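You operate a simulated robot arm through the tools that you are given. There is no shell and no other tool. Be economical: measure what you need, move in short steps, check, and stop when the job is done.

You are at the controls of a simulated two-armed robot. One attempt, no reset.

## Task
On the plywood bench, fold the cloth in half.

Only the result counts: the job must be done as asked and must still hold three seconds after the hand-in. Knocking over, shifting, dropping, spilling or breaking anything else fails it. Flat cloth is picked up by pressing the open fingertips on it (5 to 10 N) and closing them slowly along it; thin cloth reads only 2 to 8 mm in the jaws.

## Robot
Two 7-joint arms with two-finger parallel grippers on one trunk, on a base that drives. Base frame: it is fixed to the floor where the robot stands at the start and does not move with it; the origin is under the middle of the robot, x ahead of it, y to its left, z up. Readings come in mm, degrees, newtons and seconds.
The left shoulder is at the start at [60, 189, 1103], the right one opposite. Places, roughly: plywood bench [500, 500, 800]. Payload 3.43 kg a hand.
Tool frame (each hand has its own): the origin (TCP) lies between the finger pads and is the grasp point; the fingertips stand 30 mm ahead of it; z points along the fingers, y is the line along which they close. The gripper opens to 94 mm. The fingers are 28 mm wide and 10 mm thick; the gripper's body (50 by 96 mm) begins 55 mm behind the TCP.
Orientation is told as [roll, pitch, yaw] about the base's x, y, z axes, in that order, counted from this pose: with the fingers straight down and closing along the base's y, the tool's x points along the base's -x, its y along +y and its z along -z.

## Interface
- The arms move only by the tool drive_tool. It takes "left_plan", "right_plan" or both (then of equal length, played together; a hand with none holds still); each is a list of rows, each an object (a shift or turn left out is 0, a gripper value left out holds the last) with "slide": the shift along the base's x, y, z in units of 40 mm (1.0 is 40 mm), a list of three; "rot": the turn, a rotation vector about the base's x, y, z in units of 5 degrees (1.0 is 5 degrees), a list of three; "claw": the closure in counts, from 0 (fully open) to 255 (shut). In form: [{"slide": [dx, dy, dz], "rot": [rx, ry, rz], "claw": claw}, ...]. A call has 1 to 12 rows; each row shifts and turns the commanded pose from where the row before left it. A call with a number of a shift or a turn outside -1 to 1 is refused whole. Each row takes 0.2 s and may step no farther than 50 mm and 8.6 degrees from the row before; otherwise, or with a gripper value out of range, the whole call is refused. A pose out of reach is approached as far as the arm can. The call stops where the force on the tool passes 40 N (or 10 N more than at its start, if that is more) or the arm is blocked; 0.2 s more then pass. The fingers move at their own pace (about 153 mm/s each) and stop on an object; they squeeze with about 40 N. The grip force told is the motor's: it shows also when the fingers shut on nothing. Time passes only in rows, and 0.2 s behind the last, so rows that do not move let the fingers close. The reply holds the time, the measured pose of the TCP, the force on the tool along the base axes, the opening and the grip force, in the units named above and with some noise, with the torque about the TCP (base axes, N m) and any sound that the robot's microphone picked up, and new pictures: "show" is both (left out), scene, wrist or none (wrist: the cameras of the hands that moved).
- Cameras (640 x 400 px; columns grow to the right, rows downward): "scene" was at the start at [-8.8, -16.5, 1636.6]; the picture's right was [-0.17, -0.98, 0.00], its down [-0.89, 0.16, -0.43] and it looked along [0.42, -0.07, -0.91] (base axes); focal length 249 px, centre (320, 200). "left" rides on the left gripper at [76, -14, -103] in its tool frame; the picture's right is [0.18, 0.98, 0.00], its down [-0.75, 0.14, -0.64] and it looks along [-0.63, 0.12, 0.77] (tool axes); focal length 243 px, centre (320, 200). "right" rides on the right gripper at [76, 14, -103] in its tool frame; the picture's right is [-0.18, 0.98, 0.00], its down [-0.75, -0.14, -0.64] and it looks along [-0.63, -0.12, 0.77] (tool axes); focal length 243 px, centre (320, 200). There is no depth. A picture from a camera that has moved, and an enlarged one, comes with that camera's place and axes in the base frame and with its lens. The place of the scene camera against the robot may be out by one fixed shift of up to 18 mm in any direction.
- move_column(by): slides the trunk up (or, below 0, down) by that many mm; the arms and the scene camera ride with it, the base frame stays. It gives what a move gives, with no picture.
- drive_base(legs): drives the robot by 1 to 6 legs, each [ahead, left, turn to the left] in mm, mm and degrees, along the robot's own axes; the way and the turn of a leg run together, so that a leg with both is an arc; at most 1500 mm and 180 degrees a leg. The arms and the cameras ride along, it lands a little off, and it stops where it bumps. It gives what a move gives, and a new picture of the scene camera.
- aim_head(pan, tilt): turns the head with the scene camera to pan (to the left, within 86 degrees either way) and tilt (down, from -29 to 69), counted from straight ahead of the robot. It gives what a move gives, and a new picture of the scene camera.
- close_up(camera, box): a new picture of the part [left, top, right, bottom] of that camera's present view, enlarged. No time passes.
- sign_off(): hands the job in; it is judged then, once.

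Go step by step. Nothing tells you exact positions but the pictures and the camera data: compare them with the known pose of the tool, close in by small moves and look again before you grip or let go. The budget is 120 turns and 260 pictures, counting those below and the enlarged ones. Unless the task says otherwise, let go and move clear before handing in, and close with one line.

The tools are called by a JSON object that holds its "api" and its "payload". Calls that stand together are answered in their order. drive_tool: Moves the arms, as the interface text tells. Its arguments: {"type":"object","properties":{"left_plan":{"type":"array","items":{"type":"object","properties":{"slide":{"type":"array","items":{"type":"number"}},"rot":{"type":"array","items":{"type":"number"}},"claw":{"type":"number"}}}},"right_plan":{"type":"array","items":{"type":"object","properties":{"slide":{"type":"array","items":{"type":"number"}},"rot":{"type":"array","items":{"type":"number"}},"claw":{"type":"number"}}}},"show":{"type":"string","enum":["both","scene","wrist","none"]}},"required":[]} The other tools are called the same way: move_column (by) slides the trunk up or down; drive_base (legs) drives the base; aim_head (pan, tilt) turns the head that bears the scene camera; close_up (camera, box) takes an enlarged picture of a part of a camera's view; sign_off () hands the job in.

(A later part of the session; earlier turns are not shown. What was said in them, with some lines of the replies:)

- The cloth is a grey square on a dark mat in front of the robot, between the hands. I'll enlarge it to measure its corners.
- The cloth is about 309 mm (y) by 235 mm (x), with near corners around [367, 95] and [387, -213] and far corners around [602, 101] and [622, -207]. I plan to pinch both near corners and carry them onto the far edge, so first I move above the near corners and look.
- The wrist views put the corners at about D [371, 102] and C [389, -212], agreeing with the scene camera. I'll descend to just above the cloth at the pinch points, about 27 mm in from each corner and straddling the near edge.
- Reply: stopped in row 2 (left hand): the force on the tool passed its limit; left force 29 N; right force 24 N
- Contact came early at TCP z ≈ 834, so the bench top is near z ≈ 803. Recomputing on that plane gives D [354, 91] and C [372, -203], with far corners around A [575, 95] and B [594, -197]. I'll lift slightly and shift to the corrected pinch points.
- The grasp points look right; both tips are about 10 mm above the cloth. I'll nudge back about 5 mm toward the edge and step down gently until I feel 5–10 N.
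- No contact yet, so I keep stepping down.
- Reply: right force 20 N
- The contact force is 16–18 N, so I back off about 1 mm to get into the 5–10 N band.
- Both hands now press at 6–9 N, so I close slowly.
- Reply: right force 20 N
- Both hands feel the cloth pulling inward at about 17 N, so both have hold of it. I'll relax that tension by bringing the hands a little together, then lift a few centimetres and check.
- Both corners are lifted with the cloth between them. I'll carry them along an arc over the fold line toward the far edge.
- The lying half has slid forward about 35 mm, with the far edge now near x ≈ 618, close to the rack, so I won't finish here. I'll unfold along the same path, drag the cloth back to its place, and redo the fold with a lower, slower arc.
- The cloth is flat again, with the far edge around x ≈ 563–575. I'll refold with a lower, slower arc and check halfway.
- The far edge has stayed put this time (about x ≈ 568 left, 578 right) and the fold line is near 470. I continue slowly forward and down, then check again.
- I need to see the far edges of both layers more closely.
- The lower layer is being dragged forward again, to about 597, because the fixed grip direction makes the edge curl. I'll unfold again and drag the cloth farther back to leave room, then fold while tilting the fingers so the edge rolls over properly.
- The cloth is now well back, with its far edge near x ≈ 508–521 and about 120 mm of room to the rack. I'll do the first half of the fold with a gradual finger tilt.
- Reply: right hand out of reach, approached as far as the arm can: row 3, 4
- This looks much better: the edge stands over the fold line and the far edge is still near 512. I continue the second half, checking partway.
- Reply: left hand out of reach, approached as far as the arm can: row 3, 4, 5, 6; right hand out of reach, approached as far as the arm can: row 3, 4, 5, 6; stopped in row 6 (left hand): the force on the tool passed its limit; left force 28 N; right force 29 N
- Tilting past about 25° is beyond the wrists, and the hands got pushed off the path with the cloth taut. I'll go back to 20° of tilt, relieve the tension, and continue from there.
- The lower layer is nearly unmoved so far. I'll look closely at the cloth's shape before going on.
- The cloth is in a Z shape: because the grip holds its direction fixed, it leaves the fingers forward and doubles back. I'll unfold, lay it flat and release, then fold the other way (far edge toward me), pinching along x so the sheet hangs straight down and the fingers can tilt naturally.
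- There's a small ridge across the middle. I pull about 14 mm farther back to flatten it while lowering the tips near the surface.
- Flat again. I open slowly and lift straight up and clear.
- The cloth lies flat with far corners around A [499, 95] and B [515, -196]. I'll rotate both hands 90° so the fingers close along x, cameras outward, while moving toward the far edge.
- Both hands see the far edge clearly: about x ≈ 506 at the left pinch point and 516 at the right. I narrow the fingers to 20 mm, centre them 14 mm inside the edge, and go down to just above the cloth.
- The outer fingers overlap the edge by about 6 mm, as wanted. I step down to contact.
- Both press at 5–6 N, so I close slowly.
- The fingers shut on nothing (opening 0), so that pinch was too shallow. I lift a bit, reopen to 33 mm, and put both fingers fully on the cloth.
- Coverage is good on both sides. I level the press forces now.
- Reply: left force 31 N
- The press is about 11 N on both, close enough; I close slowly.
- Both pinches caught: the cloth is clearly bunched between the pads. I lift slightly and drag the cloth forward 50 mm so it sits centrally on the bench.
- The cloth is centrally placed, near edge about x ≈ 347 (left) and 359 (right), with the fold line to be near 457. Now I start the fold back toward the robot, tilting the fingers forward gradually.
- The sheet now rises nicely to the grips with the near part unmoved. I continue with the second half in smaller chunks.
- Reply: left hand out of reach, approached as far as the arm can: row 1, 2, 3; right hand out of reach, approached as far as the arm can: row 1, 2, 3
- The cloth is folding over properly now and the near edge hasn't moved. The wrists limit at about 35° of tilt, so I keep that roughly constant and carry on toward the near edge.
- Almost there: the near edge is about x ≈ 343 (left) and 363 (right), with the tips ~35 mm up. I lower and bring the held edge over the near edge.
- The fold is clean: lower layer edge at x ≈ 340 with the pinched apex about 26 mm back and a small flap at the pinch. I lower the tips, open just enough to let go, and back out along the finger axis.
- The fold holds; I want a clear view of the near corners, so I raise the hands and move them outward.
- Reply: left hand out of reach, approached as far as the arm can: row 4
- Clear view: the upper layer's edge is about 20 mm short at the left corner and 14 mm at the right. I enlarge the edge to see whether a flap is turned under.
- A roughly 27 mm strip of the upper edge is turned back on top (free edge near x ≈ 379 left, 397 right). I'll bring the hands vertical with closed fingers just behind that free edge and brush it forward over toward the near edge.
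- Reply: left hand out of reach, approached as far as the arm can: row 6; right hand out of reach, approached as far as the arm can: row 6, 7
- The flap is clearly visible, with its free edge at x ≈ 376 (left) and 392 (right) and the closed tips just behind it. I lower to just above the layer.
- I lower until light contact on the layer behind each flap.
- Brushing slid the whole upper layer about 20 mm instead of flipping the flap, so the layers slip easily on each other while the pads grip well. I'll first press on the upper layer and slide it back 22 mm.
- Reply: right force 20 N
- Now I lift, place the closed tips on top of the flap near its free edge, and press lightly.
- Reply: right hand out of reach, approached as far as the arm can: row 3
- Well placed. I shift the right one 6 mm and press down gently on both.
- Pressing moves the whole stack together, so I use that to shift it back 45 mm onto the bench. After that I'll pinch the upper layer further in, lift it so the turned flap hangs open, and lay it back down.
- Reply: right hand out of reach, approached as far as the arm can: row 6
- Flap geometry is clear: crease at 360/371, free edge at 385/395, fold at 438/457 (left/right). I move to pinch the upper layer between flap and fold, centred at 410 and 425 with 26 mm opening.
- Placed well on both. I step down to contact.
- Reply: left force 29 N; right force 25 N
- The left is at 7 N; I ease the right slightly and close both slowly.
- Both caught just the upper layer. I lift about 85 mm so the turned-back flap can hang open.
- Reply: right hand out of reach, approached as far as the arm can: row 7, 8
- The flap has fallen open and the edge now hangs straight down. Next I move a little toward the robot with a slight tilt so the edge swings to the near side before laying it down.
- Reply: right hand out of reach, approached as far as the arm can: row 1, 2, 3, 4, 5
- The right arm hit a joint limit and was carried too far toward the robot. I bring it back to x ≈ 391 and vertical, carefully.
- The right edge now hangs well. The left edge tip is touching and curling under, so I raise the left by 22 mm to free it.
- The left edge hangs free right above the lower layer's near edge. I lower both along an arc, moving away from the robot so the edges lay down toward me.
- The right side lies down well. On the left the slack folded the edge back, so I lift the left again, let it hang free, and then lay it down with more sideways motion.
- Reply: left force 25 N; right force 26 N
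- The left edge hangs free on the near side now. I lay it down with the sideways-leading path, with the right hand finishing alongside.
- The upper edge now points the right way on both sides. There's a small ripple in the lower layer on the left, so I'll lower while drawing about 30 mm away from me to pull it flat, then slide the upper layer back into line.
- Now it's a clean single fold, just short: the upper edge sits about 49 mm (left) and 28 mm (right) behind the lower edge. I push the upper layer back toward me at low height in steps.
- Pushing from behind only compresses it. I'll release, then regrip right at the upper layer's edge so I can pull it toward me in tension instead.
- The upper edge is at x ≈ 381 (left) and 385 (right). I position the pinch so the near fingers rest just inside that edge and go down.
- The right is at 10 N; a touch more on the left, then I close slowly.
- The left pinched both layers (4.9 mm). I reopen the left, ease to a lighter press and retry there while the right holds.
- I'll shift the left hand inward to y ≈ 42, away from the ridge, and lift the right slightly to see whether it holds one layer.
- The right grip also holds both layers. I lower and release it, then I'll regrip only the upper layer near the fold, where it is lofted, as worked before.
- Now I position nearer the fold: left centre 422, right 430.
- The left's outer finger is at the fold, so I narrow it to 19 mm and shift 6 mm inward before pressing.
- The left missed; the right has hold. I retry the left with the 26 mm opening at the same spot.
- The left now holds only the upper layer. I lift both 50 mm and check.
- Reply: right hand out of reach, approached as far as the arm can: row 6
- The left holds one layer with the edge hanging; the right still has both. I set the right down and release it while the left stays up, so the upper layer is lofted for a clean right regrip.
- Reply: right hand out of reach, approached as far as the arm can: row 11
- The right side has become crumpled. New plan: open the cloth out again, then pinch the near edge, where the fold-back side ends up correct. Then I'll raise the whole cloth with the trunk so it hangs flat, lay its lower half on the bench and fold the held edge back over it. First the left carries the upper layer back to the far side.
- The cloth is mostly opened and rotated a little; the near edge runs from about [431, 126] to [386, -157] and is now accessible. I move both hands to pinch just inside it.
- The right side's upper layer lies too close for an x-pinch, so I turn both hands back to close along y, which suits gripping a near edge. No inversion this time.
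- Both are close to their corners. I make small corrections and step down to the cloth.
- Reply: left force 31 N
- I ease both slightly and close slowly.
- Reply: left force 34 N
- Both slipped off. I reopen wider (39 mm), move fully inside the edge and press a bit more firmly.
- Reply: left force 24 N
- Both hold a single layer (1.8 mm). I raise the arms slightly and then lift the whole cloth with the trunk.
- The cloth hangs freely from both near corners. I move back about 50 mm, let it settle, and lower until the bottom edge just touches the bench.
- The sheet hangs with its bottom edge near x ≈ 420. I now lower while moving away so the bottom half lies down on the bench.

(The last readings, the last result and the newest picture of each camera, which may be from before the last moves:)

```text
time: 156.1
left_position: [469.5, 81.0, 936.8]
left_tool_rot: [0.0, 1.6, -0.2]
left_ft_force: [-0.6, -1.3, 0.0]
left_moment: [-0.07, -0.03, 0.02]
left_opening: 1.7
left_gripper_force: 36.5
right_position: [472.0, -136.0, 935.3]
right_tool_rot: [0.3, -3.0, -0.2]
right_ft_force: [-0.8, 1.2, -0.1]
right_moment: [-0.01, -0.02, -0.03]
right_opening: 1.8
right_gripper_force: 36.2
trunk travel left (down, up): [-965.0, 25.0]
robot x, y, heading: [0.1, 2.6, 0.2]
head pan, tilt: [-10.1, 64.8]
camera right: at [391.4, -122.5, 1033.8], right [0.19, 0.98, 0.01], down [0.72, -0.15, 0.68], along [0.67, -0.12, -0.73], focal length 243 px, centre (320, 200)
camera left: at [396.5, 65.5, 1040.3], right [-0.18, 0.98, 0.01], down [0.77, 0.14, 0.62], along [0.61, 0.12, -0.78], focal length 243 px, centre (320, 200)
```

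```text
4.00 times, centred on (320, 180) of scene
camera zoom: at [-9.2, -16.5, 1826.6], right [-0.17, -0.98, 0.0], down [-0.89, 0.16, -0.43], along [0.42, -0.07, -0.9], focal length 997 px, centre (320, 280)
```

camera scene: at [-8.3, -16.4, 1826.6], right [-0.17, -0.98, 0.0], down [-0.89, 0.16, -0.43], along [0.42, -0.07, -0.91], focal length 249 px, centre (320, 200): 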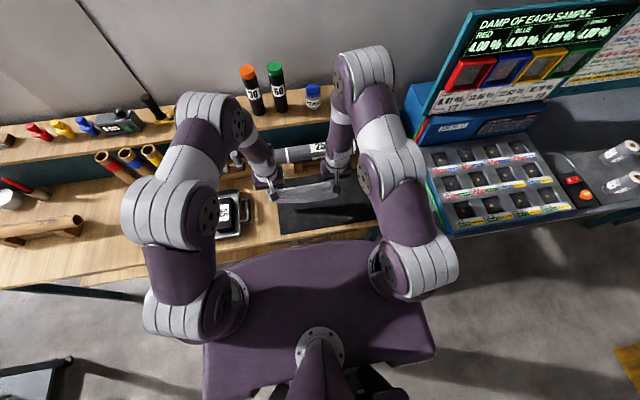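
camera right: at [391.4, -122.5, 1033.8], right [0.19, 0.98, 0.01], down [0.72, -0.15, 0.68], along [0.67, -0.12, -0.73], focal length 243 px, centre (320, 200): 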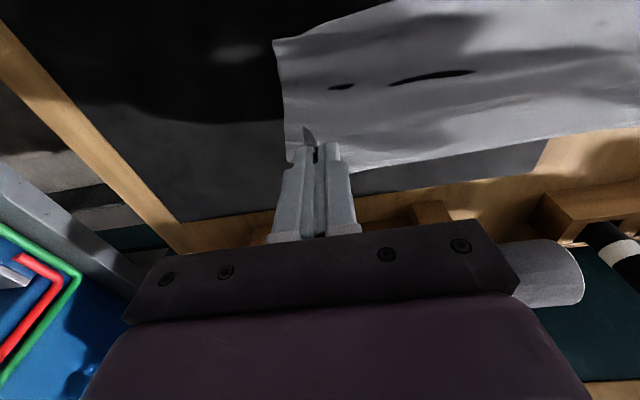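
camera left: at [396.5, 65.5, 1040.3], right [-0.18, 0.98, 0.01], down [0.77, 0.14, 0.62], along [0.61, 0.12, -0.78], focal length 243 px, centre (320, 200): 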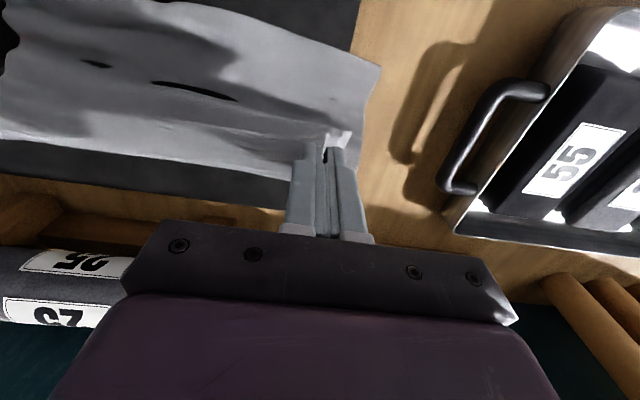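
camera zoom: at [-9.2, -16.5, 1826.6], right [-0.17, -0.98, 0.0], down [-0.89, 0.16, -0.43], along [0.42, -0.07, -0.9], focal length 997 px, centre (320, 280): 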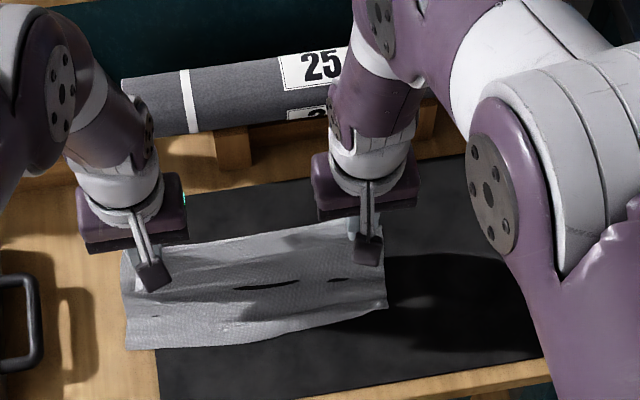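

The bottom half is lying with its edge straight at x ≈ 425, and the upper half makes a clean C toward the far side. I lower the held edge back over it.

{"api": "drive_tool", "payload": {"left_plan": [{"slide": [-0.04, 0, -0.2]}, {"slide": [-0.05, 0, -0.2]}, {"slide": [-0.06, 0, -0.2]}, {"slide": [-0.07, 0, -0.2]}, {"slide": [-0.08, 0, -0.2]}, {"slide": [-0.08, 0, -0.2]}, {"slide": [-0.08, 0, -0.2]}, {"slide": [-0.08, 0, -0.2]}, {"slide": [-0.08, 0, -0.2]}, {"slide": [-0.08, 0, -0.2]}, {"slide": [-0.06, 0, -0.2]}, {}], "right_plan": [{"slide": [-0.04, 0, -0.2]}, {"slide": [-0.05, 0, -0.2]}, {"slide": [-0.06, 0, -0.2]}, {"slide": [-0.07, 0, -0.2]}, {"slide": [-0.08, 0, -0.2]}, {"slide": [-0.08, 0, -0.2]}, {"slide": [-0.08, 0, -0.2]}, {"slide": [-0.08, 0, -0.2]}, {"slide": [-0.08, 0, -0.2]}, {"slide": [-0.08, 0, -0.2]}, {"slide": [-0.06, 0, -0.2]}, {}], "show": "wrist"}}

{"api": "close_up", "payload": {"camera": "scene", "box": [240, 130, 400, 230]}}

```text
time: 158.7
left_position: [440.9, 79.8, 849.5]
left_tool_rot: [0.1, 1.4, -0.1]
left_ft_force: [0.1, 0.1, -0.2]
left_moment: [-0.02, 0.01, 0.0]
left_opening: 1.6
left_gripper_force: 36.0
right_position: [444.3, -136.0, 845.1]
right_tool_rot: [0.3, -3.0, 0.0]
right_ft_force: [0.2, 0.6, -0.3]
right_moment: [-0.01, 0.02, 0.02]
right_opening: 1.6
right_gripper_force: 36.6
trunk travel left (down, up): [-965.0, 25.0]
robot x, y, heading: [1.7, -2.5, -0.1]
head pan, tilt: [-10.1, 64.8]
camera right: at [362.1, -122.6, 944.2], right [0.19, 0.98, 0.01], down [0.72, -0.15, 0.68], along [0.67, -0.12, -0.73], focal length 243 px, centre (320, 200)
camera left: at [367.6, 64.6, 952.7], right [-0.18, 0.98, 0.01], down [0.77, 0.14, 0.62], along [0.61, 0.12, -0.78], focal length 243 px, centre (320, 200)
```

right: 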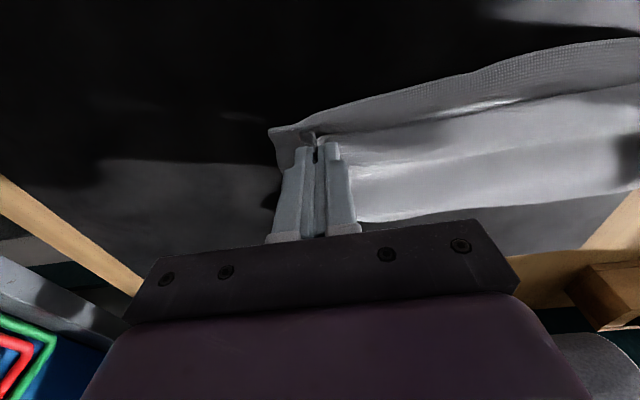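
left: 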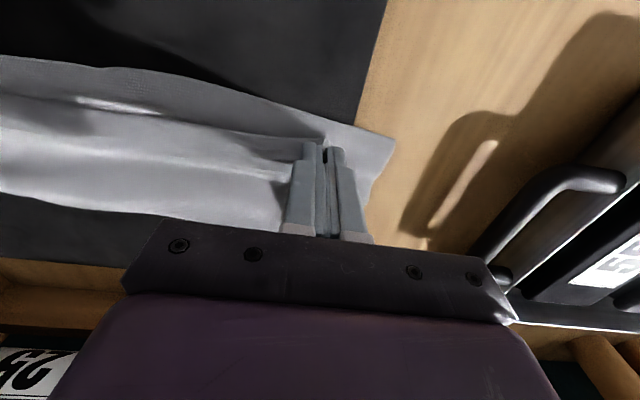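

```text
4.00 times, centred on (320, 180) of scene
camera zoom: at [-8.6, -16.6, 1826.6], right [-0.17, -0.98, 0.0], down [-0.89, 0.16, -0.43], along [0.42, -0.07, -0.91], focal length 997 px, centre (320, 280)
```

zoom: 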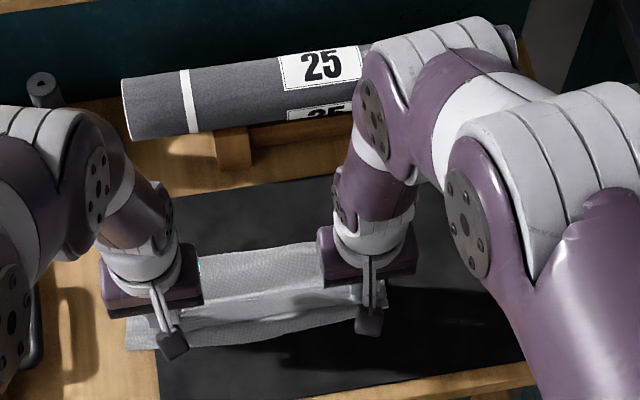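

The upper half lies over the lower with edges within about 10 mm; lower corners are at [426, 127] and [425, -163]. I nudge the held edge sideways a few millimetres to line up the corners, lower, and release.

{"api": "drive_tool", "payload": {"left_plan": [{"slide": [-0.05, 0.15, -0.05]}, {"slide": [-0.07, 0.15, -0.1]}, {"slide": [0, 0, -0.1]}, {}, {"claw": 243}, {"claw": 230}, {"claw": 215}, {"claw": 200}, {"claw": 180}, {"claw": 155}, {}], "right_plan": [{"slide": [-0.08, 0.05, 0]}, {"slide": [-0.1, 0.05, -0.07]}, {"slide": [0, 0, -0.08]}, {}, {"claw": 243}, {"claw": 230}, {"claw": 215}, {"claw": 200}, {"claw": 180}, {"claw": 155}, {}], "show": "none"}}

{"api": "drive_tool", "payload": {"left_plan": [{"slide": [0, 0, 0.1]}, {"slide": [0, 0, 0.3]}, {"slide": [0, 0, 0.8]}, {"slide": [-0.5, 0.3, 0.8]}, {"slide": [-0.7, 0.5, 0.6]}, {}], "right_plan": [{"slide": [0, 0, 0.1]}, {"slide": [0, 0, 0.3]}, {"slide": [0, 0, 0.8]}, {"slide": [-0.5, -0.3, 0.8]}, {"slide": [-0.7, -0.5, 0.6]}, {}], "show": "wrist"}}

{"api": "close_up", "payload": {"camera": "scene", "box": [250, 160, 370, 235]}}

```text
time: 161.1
left_position: [436.4, 92.5, 839.3]
left_tool_rot: [0.1, 1.5, -0.1]
left_ft_force: [0.5, -0.5, 0.4]
left_moment: [-0.03, 0.02, -0.01]
left_opening: 36.9
left_gripper_force: 0.1
right_position: [436.3, -132.7, 840.6]
right_tool_rot: [0.3, -2.9, -0.1]
right_ft_force: [0.3, 0.5, -0.8]
right_moment: [-0.04, 0.01, 0.0]
right_opening: 36.9
right_gripper_force: 0.1
trunk travel left (down, up): [-965.0, 25.0]
robot x, y, heading: [-0.3, 0.2, -0.2]
head pan, tilt: [-10.1, 64.8]
```

```text
time: 162.5
left_position: [389.5, 123.7, 942.3]
left_tool_rot: [0.1, 1.5, -0.2]
left_ft_force: [0.0, 1.1, 1.1]
left_moment: [0.01, 0.03, 0.04]
left_opening: 37.0
left_gripper_force: 0.0
right_position: [388.8, -166.2, 942.5]
right_tool_rot: [0.3, -2.9, 0.0]
right_ft_force: [-0.2, 0.5, -0.4]
right_moment: [0.01, 0.0, 0.0]
right_opening: 36.6
right_gripper_force: 0.0
trunk travel left (down, up): [-965.0, 25.0]
robot x, y, heading: [0.1, 2.1, -0.5]
head pan, tilt: [-10.1, 64.8]
camera right: at [308.5, -151.9, 1041.2], right [0.19, 0.98, 0.01], down [0.72, -0.15, 0.68], along [0.67, -0.12, -0.73], focal length 243 px, centre (320, 200)
camera left: at [316.0, 107.5, 1046.3], right [-0.18, 0.98, 0.01], down [0.77, 0.14, 0.62], along [0.61, 0.12, -0.78], focal length 243 px, centre (320, 200)
```

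right: 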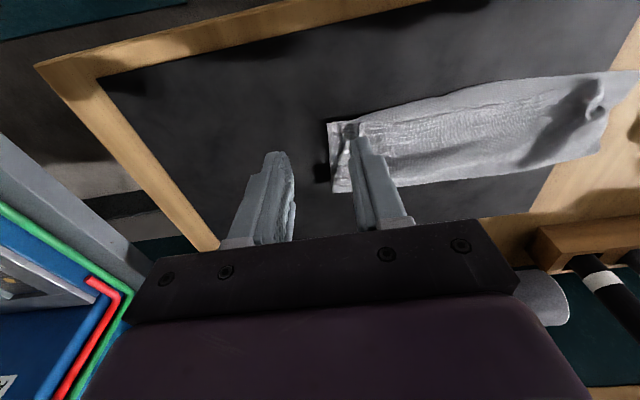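
left: 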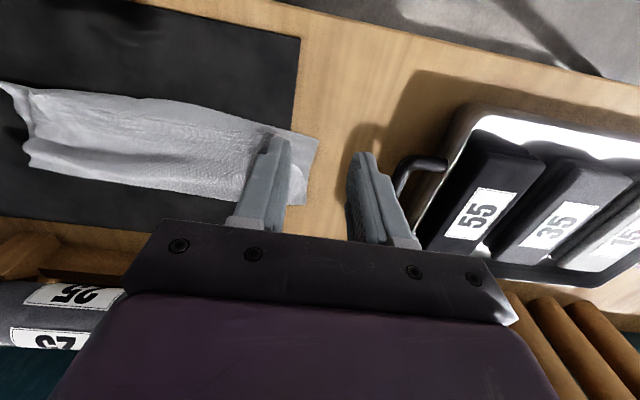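

```text
5.33 times, centred on (310, 198) of scene
camera zoom: at [-7.0, -16.3, 1826.6], right [-0.17, -0.98, 0.0], down [-0.89, 0.16, -0.42], along [0.42, -0.07, -0.91], focal length 1330 px, centre (373, 213)
```

zoom: 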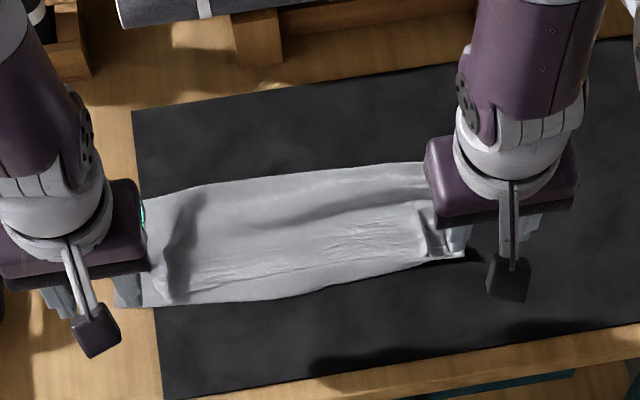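

The cloth now looks folded in half with matching edges. I retreat both hands further for a clear check.

{"api": "drive_tool", "payload": {"left_plan": [{"slide": [-0.5, 0.5, 0.6]}, {"slide": [-0.6, 0.6, 0.5]}, {"slide": [-0.5, 0.8, 0]}, {}], "right_plan": [{"slide": [-0.5, -0.5, 0.6]}, {"slide": [-0.6, -0.6, 0.5]}, {"slide": [-0.5, -0.8, 0]}, {}], "show": "wrist"}}

{"api": "close_up", "payload": {"camera": "scene", "box": [250, 160, 370, 235]}}

```text
time: 163.5
left_position: [324.2, 199.7, 987.0]
left_tool_rot: [0.1, 1.4, -0.1]
left_ft_force: [-0.4, 0.2, 0.6]
left_moment: [-0.01, -0.01, 0.02]
left_opening: 36.6
left_gripper_force: 0.1
right_position: [321.9, -240.8, 987.9]
right_tool_rot: [0.3, -3.0, 0.0]
right_ft_force: [-0.1, 0.2, 1.0]
right_moment: [0.01, 0.01, 0.01]
right_opening: 36.6
right_gripper_force: 0.2
trunk travel left (down, up): [-965.0, 25.0]
robot x, y, heading: [-1.6, 4.4, 0.1]
head pan, tilt: [-10.1, 64.8]
camera right: at [241.7, -227.3, 1086.3], right [0.19, 0.98, 0.01], down [0.72, -0.15, 0.68], along [0.67, -0.12, -0.73], focal length 243 px, centre (320, 200)
camera left: at [250.9, 184.0, 1090.5], right [-0.18, 0.98, 0.01], down [0.77, 0.14, 0.62], along [0.61, 0.12, -0.78], focal length 243 px, centre (320, 200)
```

right: 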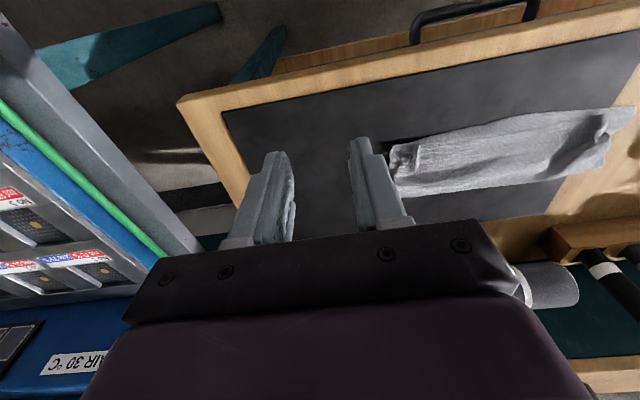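
left: 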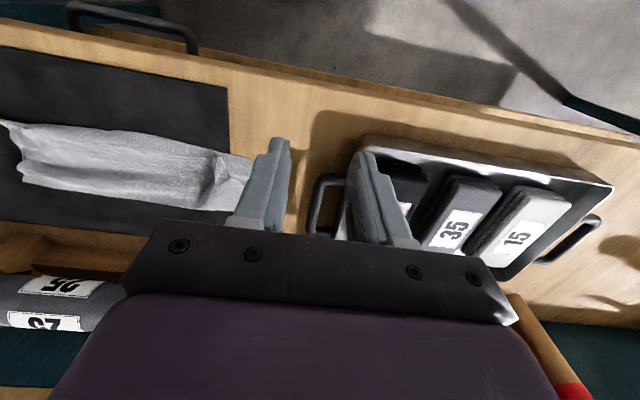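

```text
5.33 times, centred on (310, 198) of scene
camera zoom: at [-8.7, -16.5, 1826.6], right [-0.17, -0.98, 0.0], down [-0.89, 0.16, -0.43], along [0.42, -0.07, -0.91], focal length 1330 px, centre (373, 213)
```

zoom: 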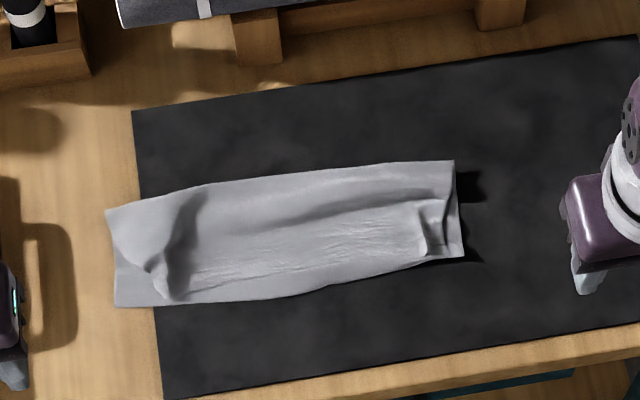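

{"api": "close_up", "payload": {"camera": "scene", "box": [264, 192, 304, 217]}}

{"api": "close_up", "payload": {"camera": "scene", "box": [310, 185, 350, 210]}}

```text
16.00 times, centred on (284, 204) of scene
camera zoom: at [-8.7, -16.5, 1826.6], right [-0.17, -0.98, 0.0], down [-0.89, 0.16, -0.43], along [0.42, -0.07, -0.91], focal length 3989 px, centre (896, 128)
```

zoom: 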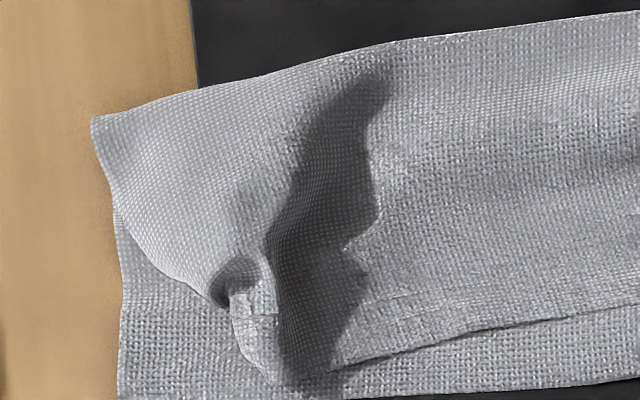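

```text
16.00 times, centred on (330, 198) of scene
camera zoom: at [-8.7, -16.5, 1826.6], right [-0.17, -0.98, 0.0], down [-0.89, 0.16, -0.43], along [0.42, -0.07, -0.91], focal length 3989 px, centre (160, 240)
```

zoom: 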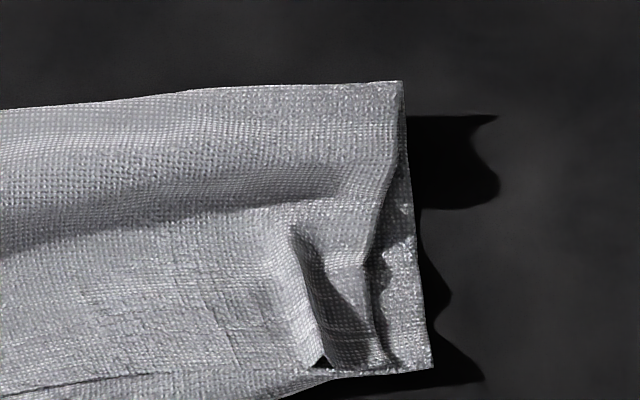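

The right corner matches within about 10 mm, but at the left a pinch ridge keeps the upper corner drawn in about 40 mm. I'll press closed fingers on that ridge and open them to spread the cloth back out.

{"api": "drive_tool", "payload": {"left_plan": [{"slide": [0.58, -0.59, -0.2], "claw": 255}, {"slide": [0.58, -0.59, -0.4]}, {"slide": [0.58, -0.59, -0.5]}, {"slide": [0.58, -0.59, -0.6]}, {"slide": [0.6, -0.55, -0.7]}, {"slide": [0, 0, -0.7]}, {"slide": [0, 0, -0.35]}, {}], "show": "none"}}

{"api": "close_up", "payload": {"camera": "left", "box": [200, 60, 440, 210]}}

```text
time: 165.3
left_position: [441.1, 84.5, 849.8]
left_tool_rot: [0.1, 1.4, -0.2]
left_ft_force: [0.0, -0.3, -0.1]
left_moment: [-0.01, -0.01, 0.0]
left_opening: 0.1
left_gripper_force: 32.9
right_position: [324.1, -241.2, 987.1]
right_tool_rot: [0.2, -2.8, -0.1]
right_ft_force: [-0.5, -0.2, 0.6]
right_moment: [0.01, -0.01, 0.0]
right_opening: 36.6
right_gripper_force: 0.0
trunk travel left (down, up): [-965.0, 25.0]
robot x, y, heading: [-0.6, -0.3, -0.3]
head pan, tilt: [-10.1, 64.8]
```

```text
2.67 times, centred on (320, 135) of left
camera zoom: at [367.9, 68.5, 953.1], right [-0.18, 0.98, 0.01], down [0.77, 0.14, 0.62], along [0.61, 0.12, -0.78], focal length 647 px, centre (320, 373)
```

zoom: 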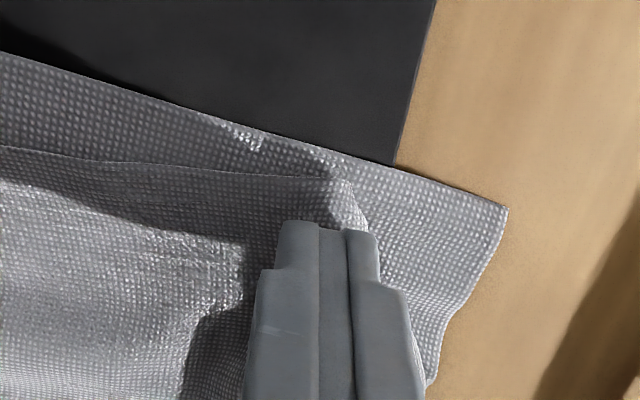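

The upper-left corner is at y ≈ 86 versus the lower at 126. I'll set the closed tips lightly on the upper layer just inside that corner and draw it outward.

{"api": "drive_tool", "payload": {"left_plan": [{"slide": [0.05, -0.25, 0]}, {"slide": [0, 0, -0.2]}, {"slide": [0, 0, -0.09]}, {}, {}], "show": "none"}}

```text
time: 166.5
left_position: [443.0, 74.0, 837.4]
left_tool_rot: [0.0, 1.4, -0.2]
left_ft_force: [0.1, -0.4, -0.1]
left_moment: [-0.02, 0.03, -0.02]
left_opening: 0.1
left_gripper_force: 33.1
right_position: [323.7, -241.1, 988.9]
right_tool_rot: [0.3, -2.9, -0.1]
right_ft_force: [-0.1, -0.3, 1.2]
right_moment: [-0.01, 0.03, 0.0]
right_opening: 36.9
right_gripper_force: 0.1
trunk travel left (down, up): [-965.0, 25.0]
robot x, y, heading: [2.6, 0.2, -0.1]
head pan, tilt: [-10.1, 64.8]
```

{"api": "drive_tool", "payload": {"left_plan": [{"slide": [0, 0, -0.04]}, {"slide": [0, 0.1, 0]}, {"slide": [0, 0.15, 0]}, {"slide": [0, 0.15, 0]}, {"slide": [0, 0.15, 0]}, {"slide": [0, 0.15, 0]}, {}], "show": "none"}}

{"api": "close_up", "payload": {"camera": "left", "box": [180, 60, 420, 210]}}

```text
time: 168.1
left_position: [442.3, 102.8, 835.3]
left_tool_rot: [0.1, 1.5, -0.1]
left_ft_force: [-0.6, 0.1, 0.4]
left_moment: [0.02, -0.01, 0.03]
left_opening: 0.1
left_gripper_force: 32.8
right_position: [323.6, -240.4, 987.4]
right_tool_rot: [0.3, -2.9, -0.2]
right_ft_force: [-0.1, 0.0, -0.2]
right_moment: [-0.02, 0.03, -0.01]
right_opening: 36.8
right_gripper_force: 0.0
trunk travel left (down, up): [-965.0, 25.0]
robot x, y, heading: [1.6, 0.2, -0.1]
head pan, tilt: [-10.1, 64.8]
```

```text
2.67 times, centred on (300, 135) of left
camera zoom: at [369.6, 86.7, 939.7], right [-0.18, 0.98, 0.01], down [0.77, 0.14, 0.62], along [0.61, 0.12, -0.78], focal length 647 px, centre (373, 373)
```

zoom: 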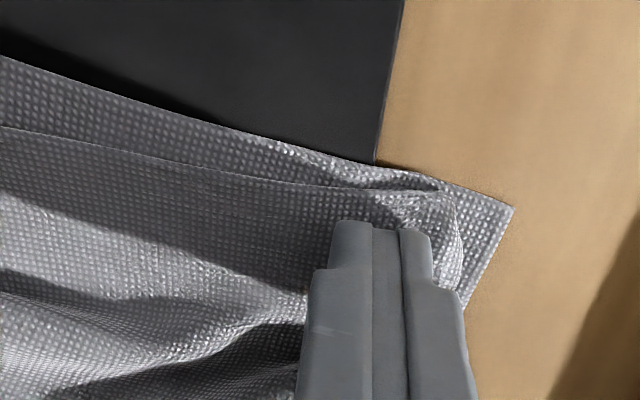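

That worked: the upper corner is now about 14 mm from the lower corner. I lift straight up and clear, then check the whole.

{"api": "drive_tool", "payload": {"left_plan": [{"slide": [0, 0, 0.3]}, {"slide": [0, 0, 0.8]}, {"slide": [0, 0, 0.9]}, {"slide": [-0.7, 0.5, 0.7]}, {"slide": [-0.8, 0.6, 0.5]}, {"slide": [-0.8, 0.6, 0]}, {"slide": [-0.6, 0.5, 0]}, {}], "show": "none"}}

{"api": "close_up", "payload": {"camera": "scene", "box": [260, 175, 350, 231]}}

```text
time: 169.9
left_position: [327.4, 189.3, 964.5]
left_tool_rot: [0.1, 1.5, -0.1]
left_ft_force: [0.9, 0.2, 0.0]
left_moment: [0.02, -0.03, -0.04]
left_opening: 0.0
left_gripper_force: 33.3
right_position: [323.1, -240.7, 986.5]
right_tool_rot: [0.2, -3.0, -0.1]
right_ft_force: [0.9, 0.4, 0.3]
right_moment: [-0.02, 0.01, 0.0]
right_opening: 36.8
right_gripper_force: 0.0
trunk travel left (down, up): [-965.0, 25.0]
robot x, y, heading: [3.5, 0.0, -0.1]
head pan, tilt: [-10.1, 64.8]
```

```text
7.11 times, centred on (305, 203) of scene
camera zoom: at [-8.5, -17.0, 1826.6], right [-0.17, -0.98, 0.0], down [-0.89, 0.16, -0.43], along [0.42, -0.07, -0.91], focal length 1773 px, centre (427, 179)
```

zoom: 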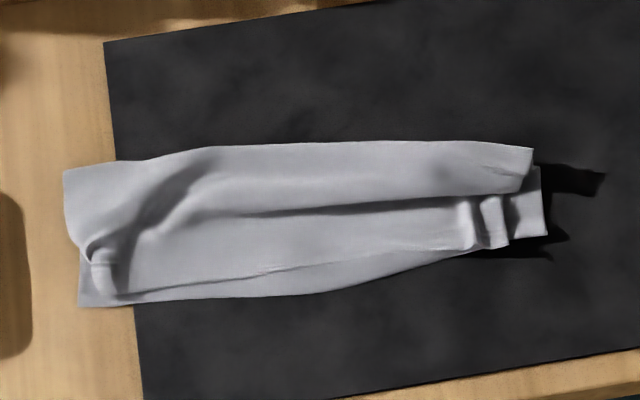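

The left is good now (about 12 mm), but the right corner was drawn in to about 24 mm with a small ridge. I'll do the same gentle outward draw on the right.

{"api": "drive_tool", "payload": {"right_plan": [{"slide": [0.58, 0.57, -0.2], "claw": 255}, {"slide": [0.58, 0.57, -0.4]}, {"slide": [0.58, 0.57, -0.5]}, {"slide": [0.58, 0.57, -0.6]}, {"slide": [0.6, 0.57, -0.7]}, {"slide": [0, 0, -0.7]}, {"slide": [0, 0, -0.35]}, {}], "show": "none"}}

{"api": "close_up", "payload": {"camera": "right", "box": [200, 60, 440, 210]}}

```text
time: 171.7
left_position: [327.4, 190.0, 964.6]
left_tool_rot: [0.1, 1.6, -0.1]
left_ft_force: [-0.1, 0.1, -0.3]
left_moment: [-0.01, 0.01, 0.01]
left_opening: 0.1
left_gripper_force: 32.9
right_position: [441.0, -128.4, 850.0]
right_tool_rot: [0.2, -2.9, -0.1]
right_ft_force: [0.0, 0.1, -0.7]
right_moment: [0.0, -0.02, 0.04]
right_opening: 0.0
right_gripper_force: 32.8
trunk travel left (down, up): [-965.0, 25.0]
robot x, y, heading: [-4.8, 1.8, -0.0]
head pan, tilt: [-10.1, 64.8]
```

```text
2.67 times, centred on (320, 135) of right
camera zoom: at [359.5, -114.1, 948.6], right [0.19, 0.98, 0.01], down [0.72, -0.15, 0.68], along [0.67, -0.12, -0.73], focal length 647 px, centre (320, 373)
```

zoom: 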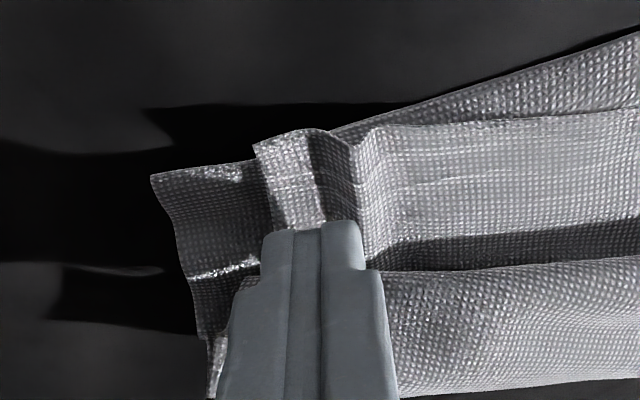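

{"api": "drive_tool", "payload": {"right_plan": [{"slide": [0, 0, -0.2]}, {"slide": [0, 0, -0.13]}, {"slide": [0, -0.1, 0]}, {"slide": [0, -0.14, 0]}, {"slide": [0, -0.14, 0]}, {"slide": [0, -0.12, 0]}, {}], "show": "none"}}

{"api": "close_up", "payload": {"camera": "right", "box": [220, 60, 460, 210]}}

```text
time: 173.3
left_position: [328.2, 188.4, 964.1]
left_tool_rot: [0.1, 1.5, -0.1]
left_ft_force: [-0.5, -0.4, 0.2]
left_moment: [0.01, 0.05, 0.01]
left_opening: 0.0
left_gripper_force: 33.5
right_position: [439.9, -146.6, 835.9]
right_tool_rot: [0.3, -2.9, -0.1]
right_ft_force: [-0.4, -0.6, 0.2]
right_moment: [0.02, -0.02, -0.02]
right_opening: 0.1
right_gripper_force: 33.5
trunk travel left (down, up): [-965.0, 25.0]
robot x, y, heading: [-2.0, 1.1, -0.1]
head pan, tilt: [-10.1, 64.8]
```

```text
2.67 times, centred on (340, 135) of right
camera zoom: at [358.9, -133.3, 935.5], right [0.19, 0.98, 0.01], down [0.72, -0.15, 0.68], along [0.67, -0.12, -0.73], focal length 647 px, centre (267, 373)
```

zoom: 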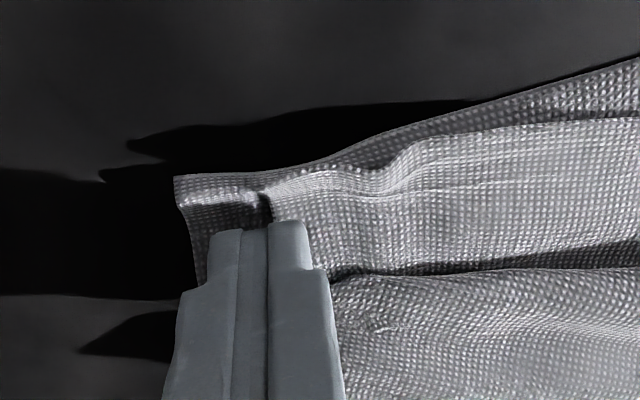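

The ridge is gone and the right corner lies about 15–18 mm from its mate. I lift clear and take a last look.

{"api": "drive_tool", "payload": {"right_plan": [{"slide": [0, 0, 0.3]}, {"slide": [0, 0, 0.8]}, {"slide": [0, 0, 0.9]}, {"slide": [-0.7, -0.5, 0.7]}, {"slide": [-0.8, -0.5, 0.5]}, {"slide": [-0.8, -0.5, 0]}, {}], "show": "scene"}}

{"api": "close_up", "payload": {"camera": "scene", "box": [260, 175, 350, 231]}}

```text
time: 174.9
left_position: [327.6, 189.4, 963.6]
left_tool_rot: [0.1, 1.5, -0.1]
left_ft_force: [0.2, 0.4, 0.5]
left_moment: [-0.01, -0.03, 0.03]
left_opening: 0.0
left_gripper_force: 33.3
right_position: [348.8, -207.7, 965.7]
right_tool_rot: [0.2, -2.9, -0.1]
right_ft_force: [1.0, -0.5, -0.1]
right_moment: [0.0, 0.01, 0.03]
right_opening: 0.0
right_gripper_force: 32.9
trunk travel left (down, up): [-965.0, 25.0]
robot x, y, heading: [-0.7, -1.3, 0.1]
head pan, tilt: [-10.1, 64.8]
camera scene: at [-7.3, -16.2, 1826.6], right [-0.17, -0.98, 0.0], down [-0.89, 0.16, -0.42], along [0.42, -0.07, -0.91], focal length 249 px, centre (320, 200)
```

scene: 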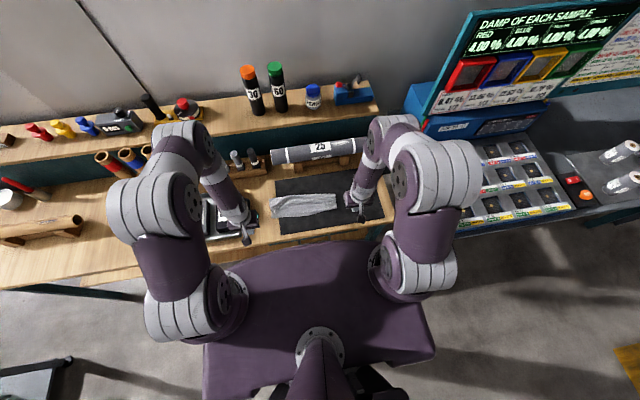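

```text
7.11 times, centred on (305, 203) of scene
camera zoom: at [-7.3, -16.2, 1826.6], right [-0.17, -0.98, 0.0], down [-0.89, 0.16, -0.42], along [0.42, -0.07, -0.91], focal length 1773 px, centre (427, 179)
```

zoom: 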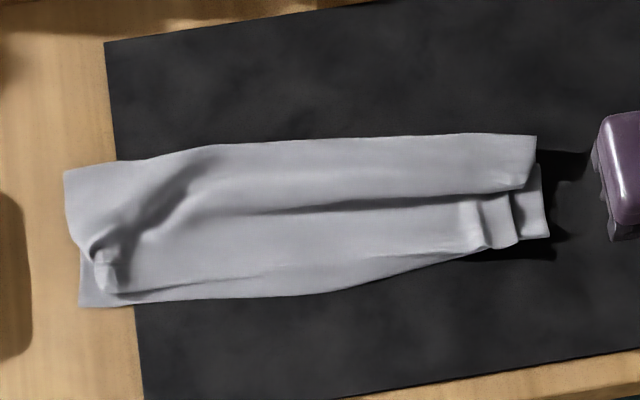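

The cloth lies folded with its far and near edges together and corner pairs within about 20 mm. Nothing else looks moved and both hands are clear, so I hand it in.

{"api": "sign_off", "payload": {}}

```text
The job is handed in.
```

The cloth is folded in half on the plywood bench: both long edges lie together, and the corners match to within about 20 mm, with slight creases near the two gripped corners. Both hands are clear, nothing else appears to have moved, and I have handed the job in.
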